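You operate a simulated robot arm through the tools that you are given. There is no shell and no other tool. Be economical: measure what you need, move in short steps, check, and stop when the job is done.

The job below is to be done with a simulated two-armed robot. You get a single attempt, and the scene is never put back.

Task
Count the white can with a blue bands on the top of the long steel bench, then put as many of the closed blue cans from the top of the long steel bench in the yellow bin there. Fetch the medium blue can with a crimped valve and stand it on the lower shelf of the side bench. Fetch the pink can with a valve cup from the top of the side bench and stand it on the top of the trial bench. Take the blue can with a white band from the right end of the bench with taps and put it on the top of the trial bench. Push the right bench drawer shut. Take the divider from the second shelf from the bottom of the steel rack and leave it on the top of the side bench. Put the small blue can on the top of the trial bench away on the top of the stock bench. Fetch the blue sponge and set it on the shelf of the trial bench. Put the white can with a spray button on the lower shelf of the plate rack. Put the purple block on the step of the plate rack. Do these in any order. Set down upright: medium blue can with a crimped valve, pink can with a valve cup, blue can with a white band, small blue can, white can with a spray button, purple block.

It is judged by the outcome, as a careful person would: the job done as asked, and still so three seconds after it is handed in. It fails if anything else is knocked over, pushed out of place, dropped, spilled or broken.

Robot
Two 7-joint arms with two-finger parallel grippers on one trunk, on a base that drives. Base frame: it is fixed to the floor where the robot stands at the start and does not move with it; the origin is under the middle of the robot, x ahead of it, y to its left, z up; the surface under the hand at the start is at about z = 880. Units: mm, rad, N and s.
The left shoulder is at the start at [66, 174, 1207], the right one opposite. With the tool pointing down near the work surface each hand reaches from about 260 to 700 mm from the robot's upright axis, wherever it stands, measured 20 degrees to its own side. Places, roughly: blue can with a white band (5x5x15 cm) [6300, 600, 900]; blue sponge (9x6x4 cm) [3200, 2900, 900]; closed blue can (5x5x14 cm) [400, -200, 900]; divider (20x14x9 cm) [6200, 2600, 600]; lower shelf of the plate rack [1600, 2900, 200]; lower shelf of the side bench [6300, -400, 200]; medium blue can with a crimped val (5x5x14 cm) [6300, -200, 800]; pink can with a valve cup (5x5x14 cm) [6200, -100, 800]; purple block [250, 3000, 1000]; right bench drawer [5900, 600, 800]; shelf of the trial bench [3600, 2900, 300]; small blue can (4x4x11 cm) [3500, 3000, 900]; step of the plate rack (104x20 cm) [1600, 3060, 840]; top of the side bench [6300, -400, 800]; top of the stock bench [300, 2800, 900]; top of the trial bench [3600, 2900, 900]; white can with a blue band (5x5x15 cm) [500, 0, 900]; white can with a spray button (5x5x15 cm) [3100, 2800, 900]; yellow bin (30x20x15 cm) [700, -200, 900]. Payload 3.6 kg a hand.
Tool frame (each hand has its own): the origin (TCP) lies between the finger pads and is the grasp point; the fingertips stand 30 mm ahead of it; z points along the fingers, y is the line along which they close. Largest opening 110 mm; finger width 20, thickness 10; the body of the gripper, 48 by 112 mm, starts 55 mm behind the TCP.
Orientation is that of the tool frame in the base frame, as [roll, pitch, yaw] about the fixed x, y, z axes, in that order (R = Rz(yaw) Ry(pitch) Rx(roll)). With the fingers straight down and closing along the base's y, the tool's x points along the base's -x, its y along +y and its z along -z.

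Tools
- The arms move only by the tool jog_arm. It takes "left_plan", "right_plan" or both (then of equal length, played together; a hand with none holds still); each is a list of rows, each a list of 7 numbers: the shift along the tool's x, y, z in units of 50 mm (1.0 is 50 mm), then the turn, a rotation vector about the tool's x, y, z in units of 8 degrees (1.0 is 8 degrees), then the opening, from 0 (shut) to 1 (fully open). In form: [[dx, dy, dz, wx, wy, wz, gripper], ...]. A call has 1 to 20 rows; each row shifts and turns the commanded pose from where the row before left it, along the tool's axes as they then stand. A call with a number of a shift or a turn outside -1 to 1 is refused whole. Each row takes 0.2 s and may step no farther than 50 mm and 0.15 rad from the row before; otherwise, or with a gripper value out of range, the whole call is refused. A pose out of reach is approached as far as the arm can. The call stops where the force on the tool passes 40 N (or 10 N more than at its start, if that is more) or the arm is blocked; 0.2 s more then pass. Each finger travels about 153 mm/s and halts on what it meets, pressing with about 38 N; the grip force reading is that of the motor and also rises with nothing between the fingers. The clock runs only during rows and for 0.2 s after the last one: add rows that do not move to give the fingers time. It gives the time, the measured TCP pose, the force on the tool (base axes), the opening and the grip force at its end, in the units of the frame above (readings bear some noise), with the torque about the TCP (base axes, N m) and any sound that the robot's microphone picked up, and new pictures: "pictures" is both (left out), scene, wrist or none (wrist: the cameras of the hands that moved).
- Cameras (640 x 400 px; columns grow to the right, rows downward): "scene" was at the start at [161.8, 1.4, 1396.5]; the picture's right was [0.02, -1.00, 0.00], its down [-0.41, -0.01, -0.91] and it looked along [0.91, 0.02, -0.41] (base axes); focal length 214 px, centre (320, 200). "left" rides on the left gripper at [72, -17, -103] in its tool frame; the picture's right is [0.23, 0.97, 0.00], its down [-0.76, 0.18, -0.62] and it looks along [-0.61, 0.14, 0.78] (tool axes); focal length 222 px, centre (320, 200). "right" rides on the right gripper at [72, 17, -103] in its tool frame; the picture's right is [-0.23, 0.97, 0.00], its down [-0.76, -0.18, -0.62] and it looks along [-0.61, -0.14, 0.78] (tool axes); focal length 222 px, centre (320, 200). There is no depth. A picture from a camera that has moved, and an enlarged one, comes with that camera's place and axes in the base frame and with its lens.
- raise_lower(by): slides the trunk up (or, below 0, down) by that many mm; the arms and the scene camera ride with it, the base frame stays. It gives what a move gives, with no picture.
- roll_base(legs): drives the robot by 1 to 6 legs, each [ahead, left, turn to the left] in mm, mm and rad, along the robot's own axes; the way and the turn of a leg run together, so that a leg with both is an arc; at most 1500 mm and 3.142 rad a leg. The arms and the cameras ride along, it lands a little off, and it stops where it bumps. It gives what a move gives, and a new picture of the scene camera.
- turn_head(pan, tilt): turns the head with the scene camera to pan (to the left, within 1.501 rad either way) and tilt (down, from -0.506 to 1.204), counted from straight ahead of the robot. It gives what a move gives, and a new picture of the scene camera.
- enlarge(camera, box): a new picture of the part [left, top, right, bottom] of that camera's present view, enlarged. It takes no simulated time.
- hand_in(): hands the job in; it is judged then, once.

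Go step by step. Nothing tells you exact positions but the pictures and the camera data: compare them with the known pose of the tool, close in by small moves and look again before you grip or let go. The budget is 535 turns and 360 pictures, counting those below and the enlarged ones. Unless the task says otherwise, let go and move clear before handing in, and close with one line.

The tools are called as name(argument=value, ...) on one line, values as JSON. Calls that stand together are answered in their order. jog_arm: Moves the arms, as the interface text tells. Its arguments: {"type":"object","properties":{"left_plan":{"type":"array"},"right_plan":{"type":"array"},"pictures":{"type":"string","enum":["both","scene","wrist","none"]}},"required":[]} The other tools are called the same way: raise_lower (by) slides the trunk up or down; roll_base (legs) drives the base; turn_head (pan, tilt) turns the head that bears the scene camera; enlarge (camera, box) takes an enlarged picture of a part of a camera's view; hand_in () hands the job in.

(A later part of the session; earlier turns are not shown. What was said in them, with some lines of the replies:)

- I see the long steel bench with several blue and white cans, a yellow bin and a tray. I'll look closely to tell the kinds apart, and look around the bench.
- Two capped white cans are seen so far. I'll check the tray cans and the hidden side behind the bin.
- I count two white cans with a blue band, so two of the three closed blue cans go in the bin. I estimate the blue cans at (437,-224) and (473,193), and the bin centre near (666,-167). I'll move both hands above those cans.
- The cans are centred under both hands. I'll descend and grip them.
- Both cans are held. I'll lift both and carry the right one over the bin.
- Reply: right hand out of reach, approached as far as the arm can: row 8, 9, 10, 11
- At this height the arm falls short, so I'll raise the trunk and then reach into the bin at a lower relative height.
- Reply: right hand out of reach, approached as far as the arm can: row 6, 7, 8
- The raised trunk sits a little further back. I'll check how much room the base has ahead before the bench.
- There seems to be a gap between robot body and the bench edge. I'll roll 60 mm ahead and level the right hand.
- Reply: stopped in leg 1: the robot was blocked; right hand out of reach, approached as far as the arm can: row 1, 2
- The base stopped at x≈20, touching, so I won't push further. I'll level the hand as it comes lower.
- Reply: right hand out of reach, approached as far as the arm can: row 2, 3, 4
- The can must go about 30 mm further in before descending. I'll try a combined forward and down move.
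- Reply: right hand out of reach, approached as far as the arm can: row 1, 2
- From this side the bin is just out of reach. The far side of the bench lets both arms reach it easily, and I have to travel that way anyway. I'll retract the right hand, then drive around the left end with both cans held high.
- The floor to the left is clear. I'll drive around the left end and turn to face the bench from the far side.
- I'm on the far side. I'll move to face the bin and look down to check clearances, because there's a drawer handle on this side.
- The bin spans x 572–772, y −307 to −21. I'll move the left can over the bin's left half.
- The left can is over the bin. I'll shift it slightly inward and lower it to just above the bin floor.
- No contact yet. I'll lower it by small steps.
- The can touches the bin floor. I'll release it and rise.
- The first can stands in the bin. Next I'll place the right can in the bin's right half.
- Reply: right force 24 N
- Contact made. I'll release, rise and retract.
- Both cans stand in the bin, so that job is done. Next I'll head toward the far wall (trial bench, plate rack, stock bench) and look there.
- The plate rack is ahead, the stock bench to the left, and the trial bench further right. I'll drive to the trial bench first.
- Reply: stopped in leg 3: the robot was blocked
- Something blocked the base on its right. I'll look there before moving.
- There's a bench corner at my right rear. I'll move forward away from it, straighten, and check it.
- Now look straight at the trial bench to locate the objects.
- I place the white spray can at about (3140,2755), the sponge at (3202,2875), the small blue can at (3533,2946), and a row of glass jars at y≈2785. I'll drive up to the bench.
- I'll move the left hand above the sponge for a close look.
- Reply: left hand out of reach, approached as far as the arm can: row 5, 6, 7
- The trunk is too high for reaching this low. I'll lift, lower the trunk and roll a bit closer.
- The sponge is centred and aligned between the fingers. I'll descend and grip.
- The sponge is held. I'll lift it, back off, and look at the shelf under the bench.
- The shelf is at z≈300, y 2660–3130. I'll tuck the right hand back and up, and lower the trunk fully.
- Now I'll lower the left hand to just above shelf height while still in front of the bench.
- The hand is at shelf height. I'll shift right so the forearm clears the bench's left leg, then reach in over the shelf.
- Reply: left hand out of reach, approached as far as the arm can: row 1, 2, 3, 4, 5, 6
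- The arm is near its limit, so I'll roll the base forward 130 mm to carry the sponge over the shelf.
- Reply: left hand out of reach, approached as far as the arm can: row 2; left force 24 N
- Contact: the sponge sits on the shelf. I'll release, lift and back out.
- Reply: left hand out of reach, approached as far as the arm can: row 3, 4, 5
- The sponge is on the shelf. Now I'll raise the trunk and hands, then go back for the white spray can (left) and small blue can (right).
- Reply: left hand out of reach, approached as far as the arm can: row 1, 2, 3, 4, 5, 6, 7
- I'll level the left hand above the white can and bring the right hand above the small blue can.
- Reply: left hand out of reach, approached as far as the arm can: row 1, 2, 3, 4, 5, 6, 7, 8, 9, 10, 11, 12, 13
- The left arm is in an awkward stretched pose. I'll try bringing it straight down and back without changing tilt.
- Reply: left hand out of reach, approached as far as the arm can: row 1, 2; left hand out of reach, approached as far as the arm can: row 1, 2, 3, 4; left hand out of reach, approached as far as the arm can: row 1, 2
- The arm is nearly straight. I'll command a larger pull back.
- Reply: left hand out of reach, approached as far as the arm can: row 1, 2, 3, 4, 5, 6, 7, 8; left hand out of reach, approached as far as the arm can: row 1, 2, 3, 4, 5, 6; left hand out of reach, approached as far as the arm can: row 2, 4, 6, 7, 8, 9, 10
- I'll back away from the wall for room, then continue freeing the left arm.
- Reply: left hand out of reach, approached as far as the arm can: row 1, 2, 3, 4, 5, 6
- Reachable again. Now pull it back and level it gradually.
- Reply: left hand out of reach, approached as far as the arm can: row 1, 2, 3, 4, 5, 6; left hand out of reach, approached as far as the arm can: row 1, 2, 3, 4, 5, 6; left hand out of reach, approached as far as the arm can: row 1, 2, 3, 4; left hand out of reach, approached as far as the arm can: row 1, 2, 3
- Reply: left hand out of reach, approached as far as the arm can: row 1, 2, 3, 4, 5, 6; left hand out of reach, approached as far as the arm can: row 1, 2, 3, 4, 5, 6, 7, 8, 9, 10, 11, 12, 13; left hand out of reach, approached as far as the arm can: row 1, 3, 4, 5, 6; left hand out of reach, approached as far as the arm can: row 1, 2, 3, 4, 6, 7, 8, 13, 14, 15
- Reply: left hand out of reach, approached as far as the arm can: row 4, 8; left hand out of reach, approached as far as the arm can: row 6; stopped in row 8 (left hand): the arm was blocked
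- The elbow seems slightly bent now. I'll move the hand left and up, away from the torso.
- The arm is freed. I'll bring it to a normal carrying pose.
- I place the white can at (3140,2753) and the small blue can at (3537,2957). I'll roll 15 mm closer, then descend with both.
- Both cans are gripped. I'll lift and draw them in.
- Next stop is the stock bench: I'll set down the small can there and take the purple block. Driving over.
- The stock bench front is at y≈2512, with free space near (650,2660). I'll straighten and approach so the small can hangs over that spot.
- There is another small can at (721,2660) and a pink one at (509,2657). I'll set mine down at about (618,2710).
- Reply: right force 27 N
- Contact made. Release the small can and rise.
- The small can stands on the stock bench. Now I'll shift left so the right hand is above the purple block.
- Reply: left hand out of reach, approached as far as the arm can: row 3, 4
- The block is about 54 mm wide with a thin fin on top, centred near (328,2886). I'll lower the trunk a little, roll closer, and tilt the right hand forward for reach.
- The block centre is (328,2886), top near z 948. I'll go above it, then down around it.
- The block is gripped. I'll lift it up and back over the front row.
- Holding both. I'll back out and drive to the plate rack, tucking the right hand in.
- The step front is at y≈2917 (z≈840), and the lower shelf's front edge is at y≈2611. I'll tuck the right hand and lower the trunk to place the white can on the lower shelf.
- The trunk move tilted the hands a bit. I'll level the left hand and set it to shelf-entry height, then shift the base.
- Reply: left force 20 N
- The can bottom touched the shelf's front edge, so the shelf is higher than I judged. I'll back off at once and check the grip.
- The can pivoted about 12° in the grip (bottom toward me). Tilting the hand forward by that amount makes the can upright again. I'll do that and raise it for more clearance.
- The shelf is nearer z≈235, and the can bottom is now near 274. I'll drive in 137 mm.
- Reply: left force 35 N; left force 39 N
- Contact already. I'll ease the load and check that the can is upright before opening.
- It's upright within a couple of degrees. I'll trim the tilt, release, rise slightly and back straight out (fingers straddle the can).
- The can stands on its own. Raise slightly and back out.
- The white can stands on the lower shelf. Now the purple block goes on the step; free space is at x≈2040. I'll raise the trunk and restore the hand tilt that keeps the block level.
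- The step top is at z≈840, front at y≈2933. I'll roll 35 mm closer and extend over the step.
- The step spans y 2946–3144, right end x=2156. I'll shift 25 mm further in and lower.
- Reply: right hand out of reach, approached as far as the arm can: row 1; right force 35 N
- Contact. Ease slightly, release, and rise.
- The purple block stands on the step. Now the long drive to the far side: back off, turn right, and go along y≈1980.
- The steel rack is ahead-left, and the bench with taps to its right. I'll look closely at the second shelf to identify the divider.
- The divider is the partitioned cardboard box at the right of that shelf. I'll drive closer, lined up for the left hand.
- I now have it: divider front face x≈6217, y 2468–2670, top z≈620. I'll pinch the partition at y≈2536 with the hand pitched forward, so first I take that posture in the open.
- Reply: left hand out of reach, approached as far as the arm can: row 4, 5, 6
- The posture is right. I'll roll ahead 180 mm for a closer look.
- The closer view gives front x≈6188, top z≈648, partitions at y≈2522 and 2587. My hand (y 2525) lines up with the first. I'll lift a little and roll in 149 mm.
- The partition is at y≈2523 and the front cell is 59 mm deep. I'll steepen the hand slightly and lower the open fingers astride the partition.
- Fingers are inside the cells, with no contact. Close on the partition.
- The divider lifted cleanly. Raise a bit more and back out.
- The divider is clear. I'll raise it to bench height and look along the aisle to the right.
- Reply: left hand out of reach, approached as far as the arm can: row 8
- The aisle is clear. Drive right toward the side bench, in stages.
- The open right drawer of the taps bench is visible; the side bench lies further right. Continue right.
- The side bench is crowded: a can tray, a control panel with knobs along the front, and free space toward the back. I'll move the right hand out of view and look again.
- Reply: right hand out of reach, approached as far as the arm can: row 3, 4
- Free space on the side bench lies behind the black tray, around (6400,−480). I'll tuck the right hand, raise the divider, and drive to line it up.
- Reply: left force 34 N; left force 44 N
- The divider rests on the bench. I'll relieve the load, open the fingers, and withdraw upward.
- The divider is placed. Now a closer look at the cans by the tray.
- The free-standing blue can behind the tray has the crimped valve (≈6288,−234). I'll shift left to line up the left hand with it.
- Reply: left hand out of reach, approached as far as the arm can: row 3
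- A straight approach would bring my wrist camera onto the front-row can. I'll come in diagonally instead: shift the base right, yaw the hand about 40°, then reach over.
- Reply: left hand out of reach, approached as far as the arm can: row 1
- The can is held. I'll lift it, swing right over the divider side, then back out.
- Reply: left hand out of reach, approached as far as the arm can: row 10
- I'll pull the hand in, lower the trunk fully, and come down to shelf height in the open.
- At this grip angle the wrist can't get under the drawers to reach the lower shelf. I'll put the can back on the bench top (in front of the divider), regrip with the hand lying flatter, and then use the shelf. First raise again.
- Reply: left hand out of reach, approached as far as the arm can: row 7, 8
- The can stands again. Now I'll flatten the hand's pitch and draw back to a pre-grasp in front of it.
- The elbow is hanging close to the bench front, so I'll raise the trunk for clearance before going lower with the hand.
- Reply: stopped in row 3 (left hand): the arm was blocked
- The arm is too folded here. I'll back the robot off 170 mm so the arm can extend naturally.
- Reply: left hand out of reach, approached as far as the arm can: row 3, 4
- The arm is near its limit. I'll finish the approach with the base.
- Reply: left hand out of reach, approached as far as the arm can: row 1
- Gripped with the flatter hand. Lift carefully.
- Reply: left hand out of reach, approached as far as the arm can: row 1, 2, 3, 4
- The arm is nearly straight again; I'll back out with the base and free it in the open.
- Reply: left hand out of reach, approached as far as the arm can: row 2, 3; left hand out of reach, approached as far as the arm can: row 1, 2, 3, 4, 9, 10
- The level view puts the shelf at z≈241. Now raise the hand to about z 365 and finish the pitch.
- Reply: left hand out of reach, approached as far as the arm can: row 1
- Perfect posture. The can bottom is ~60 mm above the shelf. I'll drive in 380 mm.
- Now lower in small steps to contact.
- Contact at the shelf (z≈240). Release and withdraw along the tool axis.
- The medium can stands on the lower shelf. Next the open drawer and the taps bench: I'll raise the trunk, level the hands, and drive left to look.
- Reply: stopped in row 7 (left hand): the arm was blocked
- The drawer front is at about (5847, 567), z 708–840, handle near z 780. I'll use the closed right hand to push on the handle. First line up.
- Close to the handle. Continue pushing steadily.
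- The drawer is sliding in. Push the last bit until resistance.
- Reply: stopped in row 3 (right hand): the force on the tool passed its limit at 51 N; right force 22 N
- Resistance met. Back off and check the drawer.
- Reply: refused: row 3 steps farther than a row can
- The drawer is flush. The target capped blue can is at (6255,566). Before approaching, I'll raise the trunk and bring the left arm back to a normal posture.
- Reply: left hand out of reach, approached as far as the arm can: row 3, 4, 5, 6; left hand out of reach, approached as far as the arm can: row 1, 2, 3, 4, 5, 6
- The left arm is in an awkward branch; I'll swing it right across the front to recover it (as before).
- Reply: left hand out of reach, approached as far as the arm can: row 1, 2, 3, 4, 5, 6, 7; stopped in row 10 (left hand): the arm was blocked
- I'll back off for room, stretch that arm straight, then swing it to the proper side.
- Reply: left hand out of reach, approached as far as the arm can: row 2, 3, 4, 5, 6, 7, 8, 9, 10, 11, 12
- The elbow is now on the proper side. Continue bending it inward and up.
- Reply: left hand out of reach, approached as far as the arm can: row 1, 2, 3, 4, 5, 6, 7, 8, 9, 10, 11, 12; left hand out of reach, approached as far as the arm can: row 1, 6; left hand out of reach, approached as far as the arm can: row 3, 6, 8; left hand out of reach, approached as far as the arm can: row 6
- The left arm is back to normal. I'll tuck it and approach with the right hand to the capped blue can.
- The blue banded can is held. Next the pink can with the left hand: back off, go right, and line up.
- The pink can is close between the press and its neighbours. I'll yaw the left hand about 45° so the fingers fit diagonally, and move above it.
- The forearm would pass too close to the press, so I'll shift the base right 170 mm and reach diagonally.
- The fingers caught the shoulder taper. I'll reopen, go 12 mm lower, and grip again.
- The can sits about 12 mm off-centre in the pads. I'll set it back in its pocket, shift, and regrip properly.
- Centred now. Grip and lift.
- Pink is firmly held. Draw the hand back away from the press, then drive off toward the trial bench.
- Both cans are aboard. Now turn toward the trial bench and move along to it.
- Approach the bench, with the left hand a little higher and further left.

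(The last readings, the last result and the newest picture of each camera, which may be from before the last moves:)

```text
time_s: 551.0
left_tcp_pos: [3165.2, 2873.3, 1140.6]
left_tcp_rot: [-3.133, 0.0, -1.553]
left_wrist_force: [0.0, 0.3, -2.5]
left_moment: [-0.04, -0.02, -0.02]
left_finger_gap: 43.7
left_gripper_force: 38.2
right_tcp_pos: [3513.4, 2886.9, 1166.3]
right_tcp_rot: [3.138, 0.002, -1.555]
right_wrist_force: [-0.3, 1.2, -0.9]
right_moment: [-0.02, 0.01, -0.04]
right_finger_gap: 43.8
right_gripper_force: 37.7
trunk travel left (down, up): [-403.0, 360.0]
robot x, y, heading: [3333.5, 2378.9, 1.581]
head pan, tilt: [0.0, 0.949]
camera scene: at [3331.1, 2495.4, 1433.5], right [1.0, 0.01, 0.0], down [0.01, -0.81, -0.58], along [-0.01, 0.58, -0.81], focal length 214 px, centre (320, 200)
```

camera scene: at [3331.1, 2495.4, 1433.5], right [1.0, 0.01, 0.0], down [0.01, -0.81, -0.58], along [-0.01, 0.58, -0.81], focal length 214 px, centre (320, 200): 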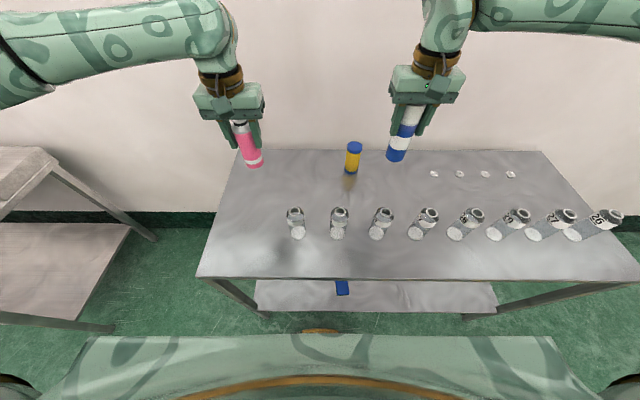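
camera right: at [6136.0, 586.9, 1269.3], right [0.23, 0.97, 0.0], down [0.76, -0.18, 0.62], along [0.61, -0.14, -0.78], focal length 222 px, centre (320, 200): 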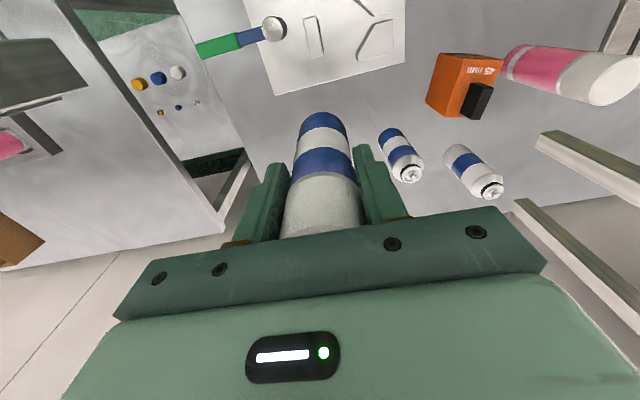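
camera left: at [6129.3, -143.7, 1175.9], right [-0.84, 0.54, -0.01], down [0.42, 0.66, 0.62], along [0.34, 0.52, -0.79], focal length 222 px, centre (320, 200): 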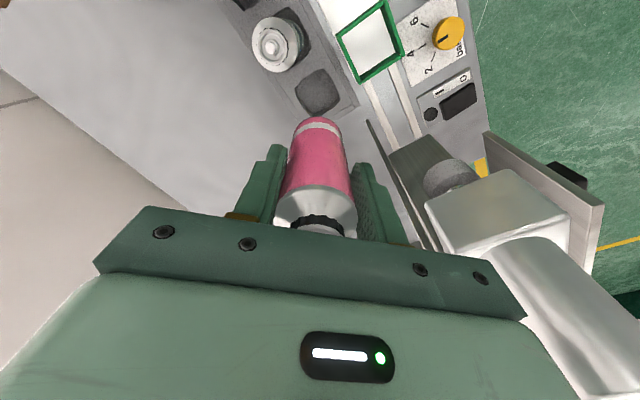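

Both spots below are clear. Lower both cans to just above the bench.

jog_arm(left_plan=[[0, 0, 0.5, 0, 0, 0, 0.3], [0, 0, 0.5, 0, 0, 0, 0.3], [0, 0, 0.5, 0, 0, 0, 0.3], [0, 0, 0.5, 0, 0, 0, 0.3], [0, 0, 0.5, 0, 0, 0, 0.3], [0, 0, 0.5, 0, 0, 0, 0.3], [0, 0, 0, 0, 0, 0, 0.3]], right_plan=[[-0.2, 0, 0.5, 0, 0, 0, 0.3], [0, 0, 0.6, 0, 0, 0, 0.3], [0, 0, 0.6, 0, 0, 0, 0.3], [0, 0, 0.6, 0, 0, 0, 0.3], [0, 0, 0.6, 0, 0, 0, 0.3], [0, 0, 0.4, 0, 0, 0, 0.3], [0, 0, 0, 0, 0, 0, 0.3]])

```text
time_s: 552.5
left_tcp_pos: [3164.9, 2874.6, 991.7]
left_tcp_rot: [-3.136, 0.002, -1.552]
left_wrist_force: [-0.2, 0.1, -0.1]
left_moment: [0.0, 0.01, 0.0]
left_finger_gap: 43.8
left_gripper_force: 37.4
right_tcp_pos: [3513.4, 2898.1, 1000.6]
right_tcp_rot: [3.138, 0.002, -1.555]
right_wrist_force: [0.0, 0.3, -1.4]
right_moment: [-0.03, 0.01, 0.02]
right_finger_gap: 43.8
right_gripper_force: 37.9
trunk travel left (down, up): [-403.0, 360.0]
robot x, y, heading: [3332.9, 2376.8, 1.578]
head pan, tilt: [0.0, 0.949]
camera scene: at [3331.1, 2495.2, 1433.5], right [1.0, 0.01, 0.0], down [0.01, -0.81, -0.58], along [-0.01, 0.58, -0.81], focal length 214 px, centre (320, 200)
camera right: at [3497.6, 2824.9, 1103.4], right [-0.98, 0.21, 0.0], down [0.17, 0.76, 0.62], along [0.13, 0.61, -0.78], focal length 222 px, centre (320, 200)
camera left: at [3182.8, 2801.4, 1093.5], right [-0.97, -0.24, -0.01], down [-0.2, 0.76, 0.62], along [-0.15, 0.61, -0.78], focal length 222 px, centre (320, 200)
```

scene: 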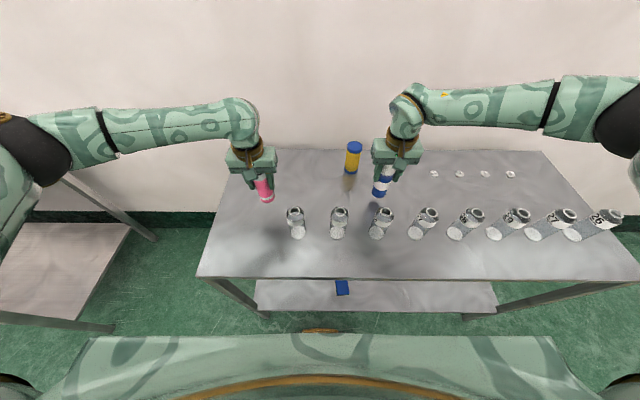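
right: 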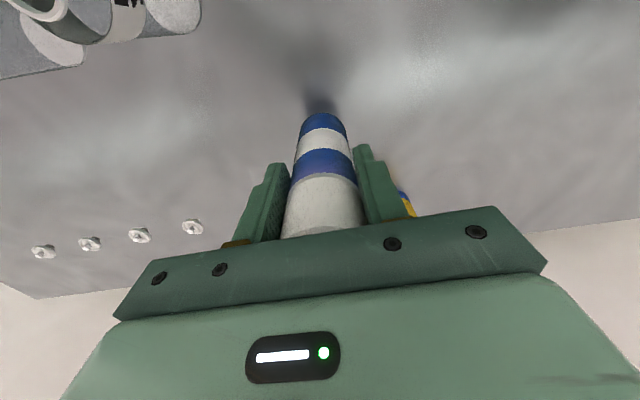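
left: 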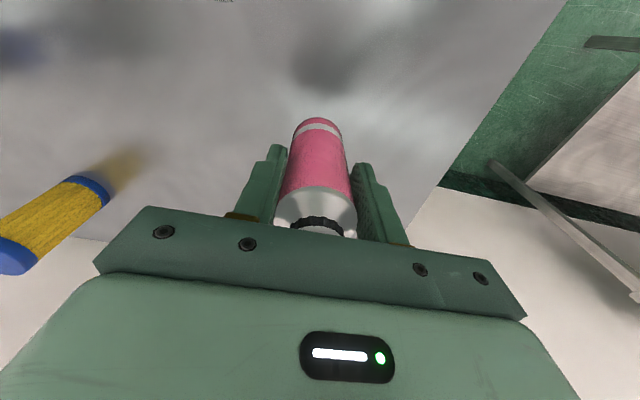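

Clear below. Lower the left in steps first, then the right.

jog_arm(left_plan=[[0, 0, 0.22, 0, 0, 0, 0.3], [0, 0, 0.06, 0, 0, 0, 0.3], [0, 0, 0, 0, 0, 0, 0.3]], right_plan=[[0, 0, 0.2, 0, 0, 0, 0.3], [0, 0, 0.06, 0, 0, 0, 0.3], [0, 0, 0, 0, 0, 0, 0.3]], pictures="none")

jog_arm(left_plan=[[0, 0, 0.07, 0, 0, 0, 0.3], [0, 0, 0, 0, 0, 0, 0.3]], right_plan=[[0, 0, 0.05, 0, 0, 0, 0.3], [0, 0, 0, 0, 0, 0, 0.3]], pictures="none")

```text
time_s: 553.4
left_tcp_pos: [3165.5, 2872.7, 977.3]
left_tcp_rot: [-3.134, 0.002, -1.552]
left_wrist_force: [0.0, 0.8, -1.3]
left_moment: [-0.01, 0.01, -0.04]
left_finger_gap: 43.6
left_gripper_force: 37.9
right_tcp_pos: [3513.8, 2897.0, 987.6]
right_tcp_rot: [3.138, 0.002, -1.555]
right_wrist_force: [-0.2, -0.6, -2.0]
right_moment: [-0.02, -0.02, -0.02]
right_finger_gap: 43.8
right_gripper_force: 38.6
trunk travel left (down, up): [-403.0, 360.0]
robot x, y, heading: [3332.8, 2381.8, 1.576]
head pan, tilt: [0.0, 0.949]
```

```text
time_s: 554.0
left_tcp_pos: [3165.1, 2872.9, 973.7]
left_tcp_rot: [-3.136, 0.003, -1.554]
left_wrist_force: [-1.0, -0.5, -1.2]
left_moment: [0.0, -0.02, 0.01]
left_finger_gap: 43.5
left_gripper_force: 37.7
right_tcp_pos: [3513.1, 2899.0, 986.0]
right_tcp_rot: [3.138, 0.0, -1.556]
right_wrist_force: [0.3, 0.9, -1.6]
right_moment: [-0.02, 0.0, -0.01]
right_finger_gap: 43.9
right_gripper_force: 37.4
trunk travel left (down, up): [-403.0, 360.0]
robot x, y, heading: [3331.2, 2377.3, 1.58]
head pan, tilt: [0.0, 0.949]
```

jog_arm(left_plan=[[0, 0, 0.05, 0, 0, 0, 0.3], [0, 0, 0, 0, 0, 0, 0.3]], right_plan=[[0, 0, 0.05, 0, 0, 0, 0.3], [0, 0, 0, 0, 0, 0, 0.3]], pictures="none")

jog_arm(left_plan=[[0, 0, 0.05, 0, 0, 0, 0.3], [0, 0, 0, 0, 0, 0, 0.3]], right_plan=[[0, 0, 0.04, 0, 0, 0, 0.3], [0, 0, 0, 0, 0, 0, 0.3]], pictures="none")

```text
time_s: 554.5
left_tcp_pos: [3164.5, 2873.5, 970.5]
left_tcp_rot: [-3.136, 0.002, -1.553]
left_wrist_force: [-0.7, 0.6, -2.3]
left_moment: [-0.06, 0.02, -0.03]
left_finger_gap: 43.9
left_gripper_force: 37.7
right_tcp_pos: [3513.5, 2897.8, 983.5]
right_tcp_rot: [3.137, 0.001, -1.557]
right_wrist_force: [-0.1, 0.6, -1.1]
right_moment: [-0.04, -0.02, 0.03]
right_finger_gap: 43.9
right_gripper_force: 37.5
trunk travel left (down, up): [-403.0, 360.0]
robot x, y, heading: [3333.5, 2381.2, 1.584]
head pan, tilt: [0.0, 0.949]
```

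```text
time_s: 555.1
left_tcp_pos: [3164.7, 2873.2, 969.4]
left_tcp_rot: [-3.136, 0.001, -1.552]
left_wrist_force: [-0.1, 0.6, -2.2]
left_moment: [-0.05, -0.01, -0.01]
left_finger_gap: 43.6
left_gripper_force: 38.2
right_tcp_pos: [3513.0, 2897.7, 981.1]
right_tcp_rot: [3.138, 0.001, -1.554]
right_wrist_force: [-0.7, 0.5, -1.4]
right_moment: [-0.07, -0.01, 0.01]
right_finger_gap: 43.6
right_gripper_force: 38.1
trunk travel left (down, up): [-403.0, 360.0]
robot x, y, heading: [3333.2, 2379.7, 1.576]
head pan, tilt: [0.0, 0.949]
```

jog_arm(left_plan=[[0, 0, 0.05, 0, 0, 0, 0.3], [0, 0, 0, 0, 0, 0, 0.3]], right_plan=[[0, 0, 0.04, 0, 0, 0, 0.3], [0, 0, 0, 0, 0, 0, 0.3]], pictures="none")

jog_arm(left_plan=[[0, 0, 0.04, 0, 0, 0, 0.3], [0, 0, 0, 0, 0, 0, 0.3]], right_plan=[[0, 0, 0.03, 0, 0, 0, 0.3], [0, 0, 0, 0, 0, 0, 0.3]], pictures="none")

```text
time_s: 555.8
left_tcp_pos: [3166.0, 2873.0, 965.9]
left_tcp_rot: [-3.135, 0.001, -1.553]
left_wrist_force: [-1.0, 0.8, -0.8]
left_moment: [0.0, 0.03, -0.01]
left_finger_gap: 43.9
left_gripper_force: 37.7
right_tcp_pos: [3513.5, 2897.4, 978.7]
right_tcp_rot: [3.139, 0.003, -1.554]
right_wrist_force: [-0.5, -0.7, -2.3]
right_moment: [-0.02, 0.01, -0.04]
right_finger_gap: 43.8
right_gripper_force: 37.7
trunk travel left (down, up): [-403.0, 360.0]
robot x, y, heading: [3336.2, 2378.3, 1.576]
head pan, tilt: [0.0, 0.949]
```

```text
time_s: 556.4
left_tcp_pos: [3165.5, 2872.6, 963.6]
left_tcp_rot: [-3.135, 0.001, -1.554]
left_wrist_force: [-0.2, -0.7, -2.2]
left_moment: [0.01, 0.02, 0.03]
left_finger_gap: 43.9
left_gripper_force: 37.9
right_tcp_pos: [3512.0, 2897.8, 977.3]
right_tcp_rot: [3.138, 0.002, -1.554]
right_wrist_force: [-0.3, 0.4, -1.5]
right_moment: [0.02, -0.03, 0.01]
right_finger_gap: 44.0
right_gripper_force: 38.6
trunk travel left (down, up): [-403.0, 360.0]
robot x, y, heading: [3332.2, 2376.8, 1.58]
head pan, tilt: [0.0, 0.949]
```

jog_arm(left_plan=[[0, 0, 0.06, 0, 0, 0, 0.3], [0, 0, 0, 0, 0, 0, 0.3]], right_plan=[[0, 0, 0.06, 0, 0, 0, 0.3], [0, 0, 0, 0, 0, 0, 0.3]], pictures="none")

jog_arm(left_plan=[[0, 0, 0.06, 0, 0, 0, 0.3], [0, 0, 0, 0, 0, 0, 0.3]], right_plan=[[0, 0, 0.06, 0, 0, 0, 0.3], [0, 0, 0, 0, 0, 0, 0.3]], pictures="wrist")

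```text
time_s: 557.0
left_tcp_pos: [3166.2, 2874.6, 962.7]
left_tcp_rot: [-3.135, 0.002, -1.554]
left_wrist_force: [-0.4, 0.4, -1.9]
left_moment: [0.0, 0.01, 0.04]
left_finger_gap: 43.4
left_gripper_force: 38.1
right_tcp_pos: [3513.7, 2898.4, 974.8]
right_tcp_rot: [3.14, 0.002, -1.555]
right_wrist_force: [-0.1, -0.5, -2.4]
right_moment: [0.0, -0.01, 0.03]
right_finger_gap: 43.9
right_gripper_force: 37.9
trunk travel left (down, up): [-403.0, 360.0]
robot x, y, heading: [3331.0, 2379.4, 1.576]
head pan, tilt: [0.0, 0.949]
```

```text
time_s: 557.5
left_tcp_pos: [3167.0, 2873.2, 958.3]
left_tcp_rot: [-3.134, 0.003, -1.553]
left_wrist_force: [0.2, 0.3, -1.4]
left_moment: [0.0, 0.01, -0.01]
left_finger_gap: 43.8
left_gripper_force: 38.5
right_tcp_pos: [3512.6, 2898.3, 969.7]
right_tcp_rot: [3.138, 0.003, -1.553]
right_wrist_force: [0.1, -0.3, -1.5]
right_moment: [-0.01, 0.02, 0.02]
right_finger_gap: 43.8
right_gripper_force: 37.9
trunk travel left (down, up): [-403.0, 360.0]
robot x, y, heading: [3330.1, 2379.5, 1.585]
head pan, tilt: [0.0, 0.949]
camera right: at [3498.9, 2824.9, 1073.3], right [-0.98, 0.21, 0.0], down [0.17, 0.76, 0.62], along [0.13, 0.61, -0.78], focal length 222 px, centre (320, 200)
camera left: at [3183.0, 2800.3, 1061.0], right [-0.97, -0.24, -0.01], down [-0.2, 0.76, 0.62], along [-0.15, 0.61, -0.78], focal length 222 px, centre (320, 200)
```

right: 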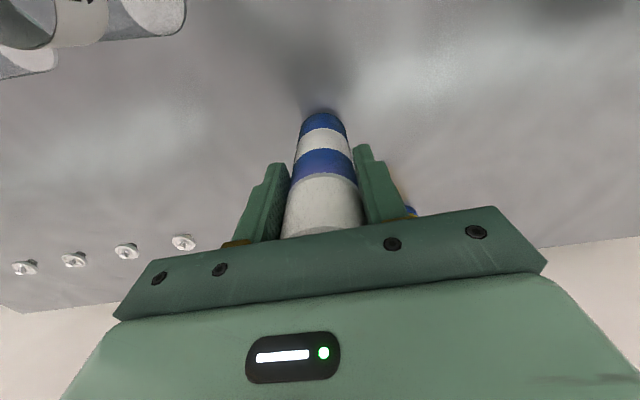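
left: 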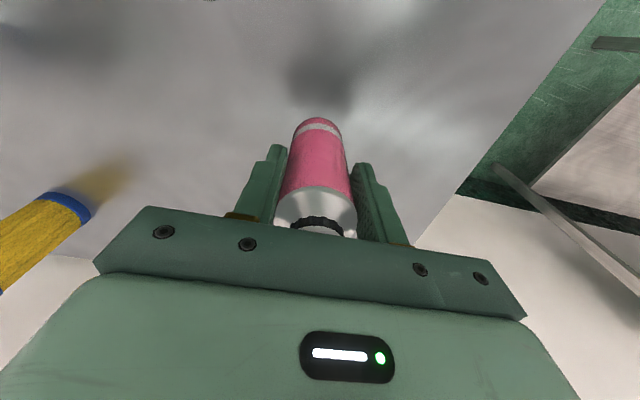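

Shadows show there is still a gap. Continue lowering.

jog_arm(left_plan=[[0, 0, 0.06, 0, 0, 0, 0.3], [0, 0, 0, 0, 0, 0, 0.3]], right_plan=[[0, 0, 0.06, 0, 0, 0, 0.3], [0, 0, 0, 0, 0, 0, 0.3]], pictures="none")

jog_arm(left_plan=[[0, 0, 0.06, 0, 0, 0, 0.3], [0, 0, 0, 0, 0, 0, 0.3]], right_plan=[[0, 0, 0.06, 0, 0, 0, 0.3], [0, 0, 0, 0, 0, 0, 0.3]], pictures="none")

jog_arm(left_plan=[[0, 0, 0.06, 0, 0, 0, 0.3], [0, 0, 0, 0, 0, 0, 0.3]], right_plan=[[0, 0, 0.06, 0, 0, 0, 0.3], [0, 0, 0, 0, 0, 0, 0.3]], pictures="none")

```text
time_s: 558.1
left_tcp_pos: [3166.8, 2873.6, 954.5]
left_tcp_rot: [-3.135, 0.002, -1.555]
left_wrist_force: [0.4, -0.3, -1.7]
left_moment: [0.01, 0.01, -0.01]
left_finger_gap: 43.7
left_gripper_force: 37.8
right_tcp_pos: [3513.0, 2898.1, 968.1]
right_tcp_rot: [3.137, 0.001, -1.555]
right_wrist_force: [-0.8, 0.8, -2.1]
right_moment: [-0.03, 0.0, 0.02]
right_finger_gap: 43.8
right_gripper_force: 38.1
trunk travel left (down, up): [-403.0, 360.0]
robot x, y, heading: [3331.2, 2380.0, 1.577]
head pan, tilt: [0.0, 0.949]
```

```text
time_s: 558.8
left_tcp_pos: [3166.6, 2872.8, 952.3]
left_tcp_rot: [-3.135, 0.001, -1.554]
left_wrist_force: [-0.2, 0.0, -1.8]
left_moment: [-0.01, -0.01, 0.0]
left_finger_gap: 43.6
left_gripper_force: 38.1
right_tcp_pos: [3512.7, 2898.9, 965.5]
right_tcp_rot: [3.138, 0.0, -1.555]
right_wrist_force: [-0.6, -0.2, -1.7]
right_moment: [-0.03, 0.02, 0.01]
right_finger_gap: 43.8
right_gripper_force: 38.0
trunk travel left (down, up): [-403.0, 360.0]
robot x, y, heading: [3335.4, 2379.1, 1.583]
head pan, tilt: [0.0, 0.949]
```

```text
time_s: 559.4
left_tcp_pos: [3165.9, 2872.8, 949.2]
left_tcp_rot: [-3.135, 0.005, -1.554]
left_wrist_force: [-0.2, 0.3, -1.9]
left_moment: [-0.02, 0.0, 0.02]
left_finger_gap: 43.8
left_gripper_force: 38.6
right_tcp_pos: [3512.2, 2898.2, 962.0]
right_tcp_rot: [3.14, 0.006, -1.556]
right_wrist_force: [2.2, -0.6, 12.3]
right_moment: [-0.02, -0.44, -0.01]
right_finger_gap: 43.9
right_gripper_force: 38.0
trunk travel left (down, up): [-403.0, 360.0]
robot x, y, heading: [3332.4, 2381.2, 1.577]
head pan, tilt: [0.0, 0.949]
```

The right can touches down. Now I continue the left only.

jog_arm(left_plan=[[0, 0, 0.06, 0, 0, 0, 0.3], [0, 0, 0, 0, 0, 0, 0.3]], pictures="none")

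jog_arm(left_plan=[[0, 0, 0.06, 0, 0, 0, 0.3], [0, 0, 0, 0, 0, 0, 0.3]], pictures="none")

jog_arm(left_plan=[[0, 0, 0.06, 0, 0, 0, 0.3], [0, 0, 0, 0, 0, 0, 0.3]], pictures="wrist")

```text
time_s: 560.0
left_tcp_pos: [3166.3, 2872.9, 949.3]
left_tcp_rot: [-3.132, 0.008, -1.552]
left_wrist_force: [-3.5, -2.3, 31.3]
left_moment: [-0.38, 0.56, 0.04]
left_finger_gap: 43.9
left_gripper_force: 37.9
right_tcp_pos: [3512.9, 2897.2, 963.1]
right_tcp_rot: [3.139, 0.006, -1.553]
right_wrist_force: [-1.2, 2.5, 4.7]
right_moment: [0.24, -0.01, 0.07]
right_finger_gap: 44.0
right_gripper_force: 37.9
trunk travel left (down, up): [-403.0, 360.0]
robot x, y, heading: [3327.8, 2378.9, 1.581]
head pan, tilt: [0.0, 0.949]
```

```text
time_s: 560.4
left_tcp_pos: [3166.2, 2874.0, 949.0]
left_tcp_rot: [-3.132, 0.012, -1.552]
left_wrist_force: [-1.1, -5.4, 15.3]
left_moment: [-0.46, 0.38, 0.06]
left_finger_gap: 43.5
left_gripper_force: 38.1
right_tcp_pos: [3512.5, 2895.2, 963.6]
right_tcp_rot: [3.139, 0.003, -1.554]
right_wrist_force: [1.5, -2.9, 7.6]
right_moment: [-0.29, -0.37, -0.06]
right_finger_gap: 43.8
right_gripper_force: 37.6
trunk travel left (down, up): [-403.0, 360.0]
robot x, y, heading: [3332.1, 2379.2, 1.585]
head pan, tilt: [0.0, 0.949]
stopped in row 1 (left hand): the force on the tool passed its limit at 44 N (the readings are from after the stop); the commanded pose is now the measured one
```

```text
time_s: 561.0
left_tcp_pos: [3167.4, 2875.3, 948.7]
left_tcp_rot: [-3.127, 0.016, -1.552]
left_wrist_force: [1.6, -2.5, 14.0]
left_moment: [-0.21, 0.18, 0.1]
left_finger_gap: 43.9
left_gripper_force: 37.4
right_tcp_pos: [3511.9, 2897.2, 963.1]
right_tcp_rot: [3.138, 0.004, -1.555]
right_wrist_force: [2.2, -1.2, 9.6]
right_moment: [-0.24, -0.33, -0.06]
right_finger_gap: 43.8
right_gripper_force: 38.2
trunk travel left (down, up): [-403.0, 360.0]
robot x, y, heading: [3335.1, 2382.4, 1.579]
head pan, tilt: [0.0, 0.949]
stopped in row 2 (left hand): the force on the tool passed its limit at 42 N (the readings are from after the stop); the commanded pose is now the measured one
camera left: at [3182.9, 2801.2, 1049.4], right [-0.97, -0.25, -0.02], down [-0.2, 0.75, 0.63], along [-0.14, 0.62, -0.77], focal length 222 px, centre (320, 200)
```

left: 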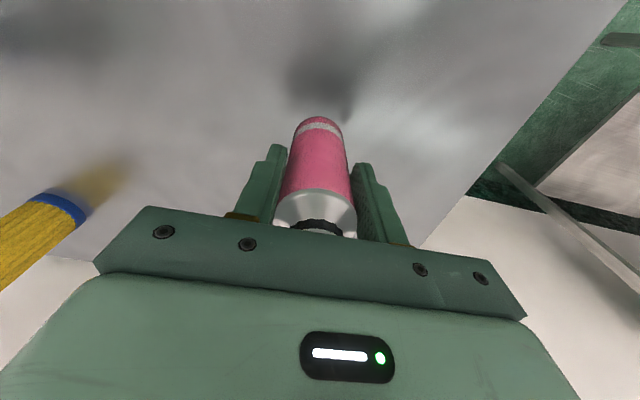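

Both cans rest on the bench. Release both and rise.

jog_arm(left_plan=[[0, 0, -0.02, 0, 0, 0, 0.3], [0, 0, 0, 0, 0, 0, 0.7], [0, 0, 0, 0, 0, 0, 0.7], [0, 0, -0.3, 0, 0, 0, 0.7], [0, 0, -0.7, 0, 0, 0, 0.7], [0, 0, -0.9, 0, 0, 0, 0.7], [0, 0, -0.9, 0, 0, 0, 0.7], [0, 0, -0.9, 0, 0, 0, 0.7]], right_plan=[[0, 0, 0, 0, 0, 0, 0.3], [0, 0, 0, 0, 0, 0, 0.7], [0, 0, 0, 0, 0, 0, 0.7], [0, 0, -0.3, 0, 0, 0, 0.7], [0, 0, -0.7, 0, 0, 0, 0.7], [0, 0, -0.9, 0, 0, 0, 0.7], [0, 0, -0.9, 0, 0, 0, 0.7], [0, 0, -0.9, 0, 0, 0, 0.7]], pictures="scene")

```text
time_s: 562.8
left_tcp_pos: [3162.7, 2873.5, 1131.5]
left_tcp_rot: [-3.13, 0.011, -1.55]
left_wrist_force: [-1.0, 0.7, 0.4]
left_moment: [-0.01, 0.03, -0.03]
left_finger_gap: 77.2
left_gripper_force: 0.1
right_tcp_pos: [3512.7, 2899.6, 1147.1]
right_tcp_rot: [3.138, -0.001, -1.552]
right_wrist_force: [-0.2, 0.1, 0.4]
right_moment: [0.02, -0.03, -0.01]
right_finger_gap: 76.9
right_gripper_force: 0.1
trunk travel left (down, up): [-403.0, 360.0]
robot x, y, heading: [3329.4, 2382.0, 1.578]
head pan, tilt: [0.0, 0.949]
camera scene: at [3330.9, 2493.8, 1433.6], right [1.0, 0.01, 0.0], down [0.01, -0.81, -0.58], along [-0.01, 0.58, -0.81], focal length 214 px, centre (320, 200)
```

scene: 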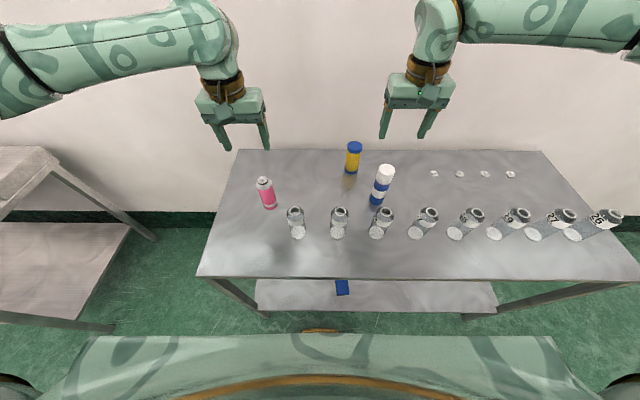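

All cans stand upright. I'll back clear and take one look at the bench corner I brushed earlier.

roll_base(legs=[[-350, -100, 0], [0, 0, -1.57]])

turn_head(pan=-0.9, tilt=0.5)

```text
time_s: 568.9
left_tcp_pos: [3927.6, 2212.8, 1129.6]
left_tcp_rot: [-3.131, 0.012, -3.108]
left_wrist_force: [0.4, -0.3, 0.4]
left_moment: [-0.03, -0.02, 0.0]
left_finger_gap: 77.0
left_gripper_force: 0.1
right_tcp_pos: [3959.2, 1863.2, 1145.9]
right_tcp_rot: [3.139, 0.001, -3.108]
right_wrist_force: [0.4, -0.5, 0.2]
right_moment: [0.01, -0.02, 0.01]
right_finger_gap: 77.0
right_gripper_force: 0.0
trunk travel left (down, up): [-403.0, 360.0]
robot x, y, heading: [3437.2, 2034.9, 0.019]
head pan, tilt: [0.0, 0.949]
camera scene: at [3551.2, 2038.1, 1433.4], right [0.02, -1.0, 0.0], down [-0.81, -0.02, -0.58], along [0.58, 0.01, -0.81], focal length 214 px, centre (320, 200)
```

scene: 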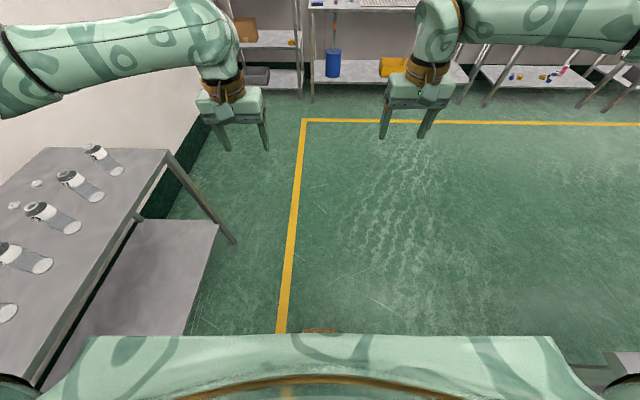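

```text
time_s: 570.1
left_tcp_pos: [3928.7, 2212.6, 1130.2]
left_tcp_rot: [-3.132, 0.013, -3.108]
left_wrist_force: [-0.2, -0.6, -0.1]
left_moment: [-0.02, 0.02, -0.01]
left_finger_gap: 77.2
left_gripper_force: 0.0
right_tcp_pos: [3959.3, 1863.0, 1146.6]
right_tcp_rot: [3.138, 0.0, -3.111]
right_wrist_force: [0.2, -0.1, 0.0]
right_moment: [0.01, 0.02, 0.02]
right_finger_gap: 76.8
right_gripper_force: 0.1
trunk travel left (down, up): [-403.0, 360.0]
robot x, y, heading: [3434.5, 2035.2, 0.025]
head pan, tilt: [-0.901, 0.499]
camera scene: at [3536.8, 1966.6, 1470.9], right [-0.77, -0.64, 0.0], down [-0.31, 0.37, -0.88], along [0.56, -0.67, -0.48], focal length 214 px, centre (320, 200)
```

scene: 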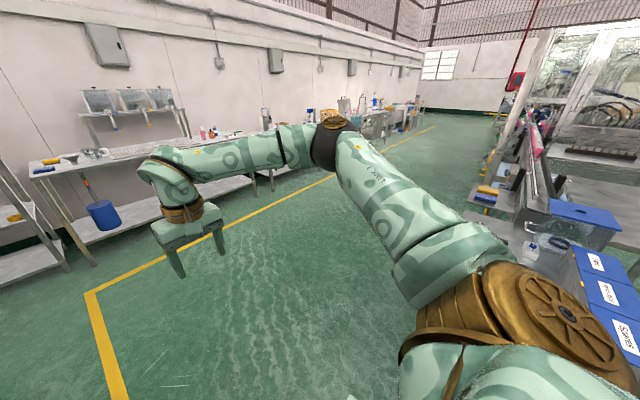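

turn_head(pan=-1.45, tilt=0.5)

```text
time_s: 571.0
left_tcp_pos: [3927.7, 2212.6, 1130.8]
left_tcp_rot: [-3.132, 0.012, -3.108]
left_wrist_force: [-0.1, 0.0, 0.2]
left_moment: [0.01, 0.01, 0.02]
left_finger_gap: 77.2
left_gripper_force: 0.0
right_tcp_pos: [3959.3, 1863.0, 1145.0]
right_tcp_rot: [3.139, 0.001, -3.112]
right_wrist_force: [0.6, 0.6, 0.4]
right_moment: [0.03, 0.04, -0.01]
right_finger_gap: 77.0
right_gripper_force: 0.1
trunk travel left (down, up): [-403.0, 360.0]
robot x, y, heading: [3432.6, 2035.4, 0.02]
head pan, tilt: [-1.45, 0.499]
camera scene: at [3491.7, 1946.4, 1470.9], right [-0.99, -0.14, 0.0], down [-0.07, 0.47, -0.88], along [0.13, -0.87, -0.48], focal length 214 px, centre (320, 200)
```

scene: 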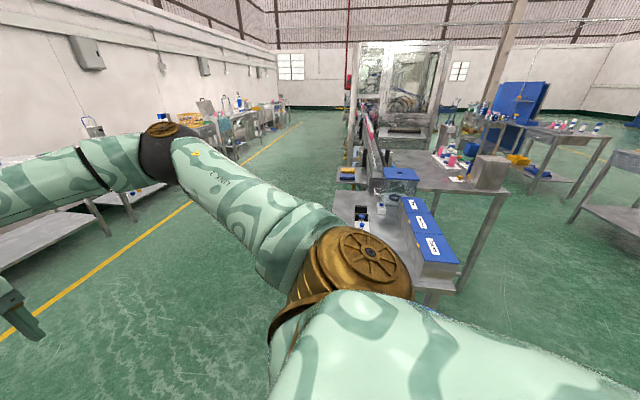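

The station I brushed is undisturbed, and every part of the job is in place with both hands empty and clear. I'm handing in.

hand_in()

```text
The job is handed in.
```

I counted two white cans with a blue band, so two closed blue cans went into the yellow bin; all the other items are placed as asked, upright where required, and the right drawer is shut.
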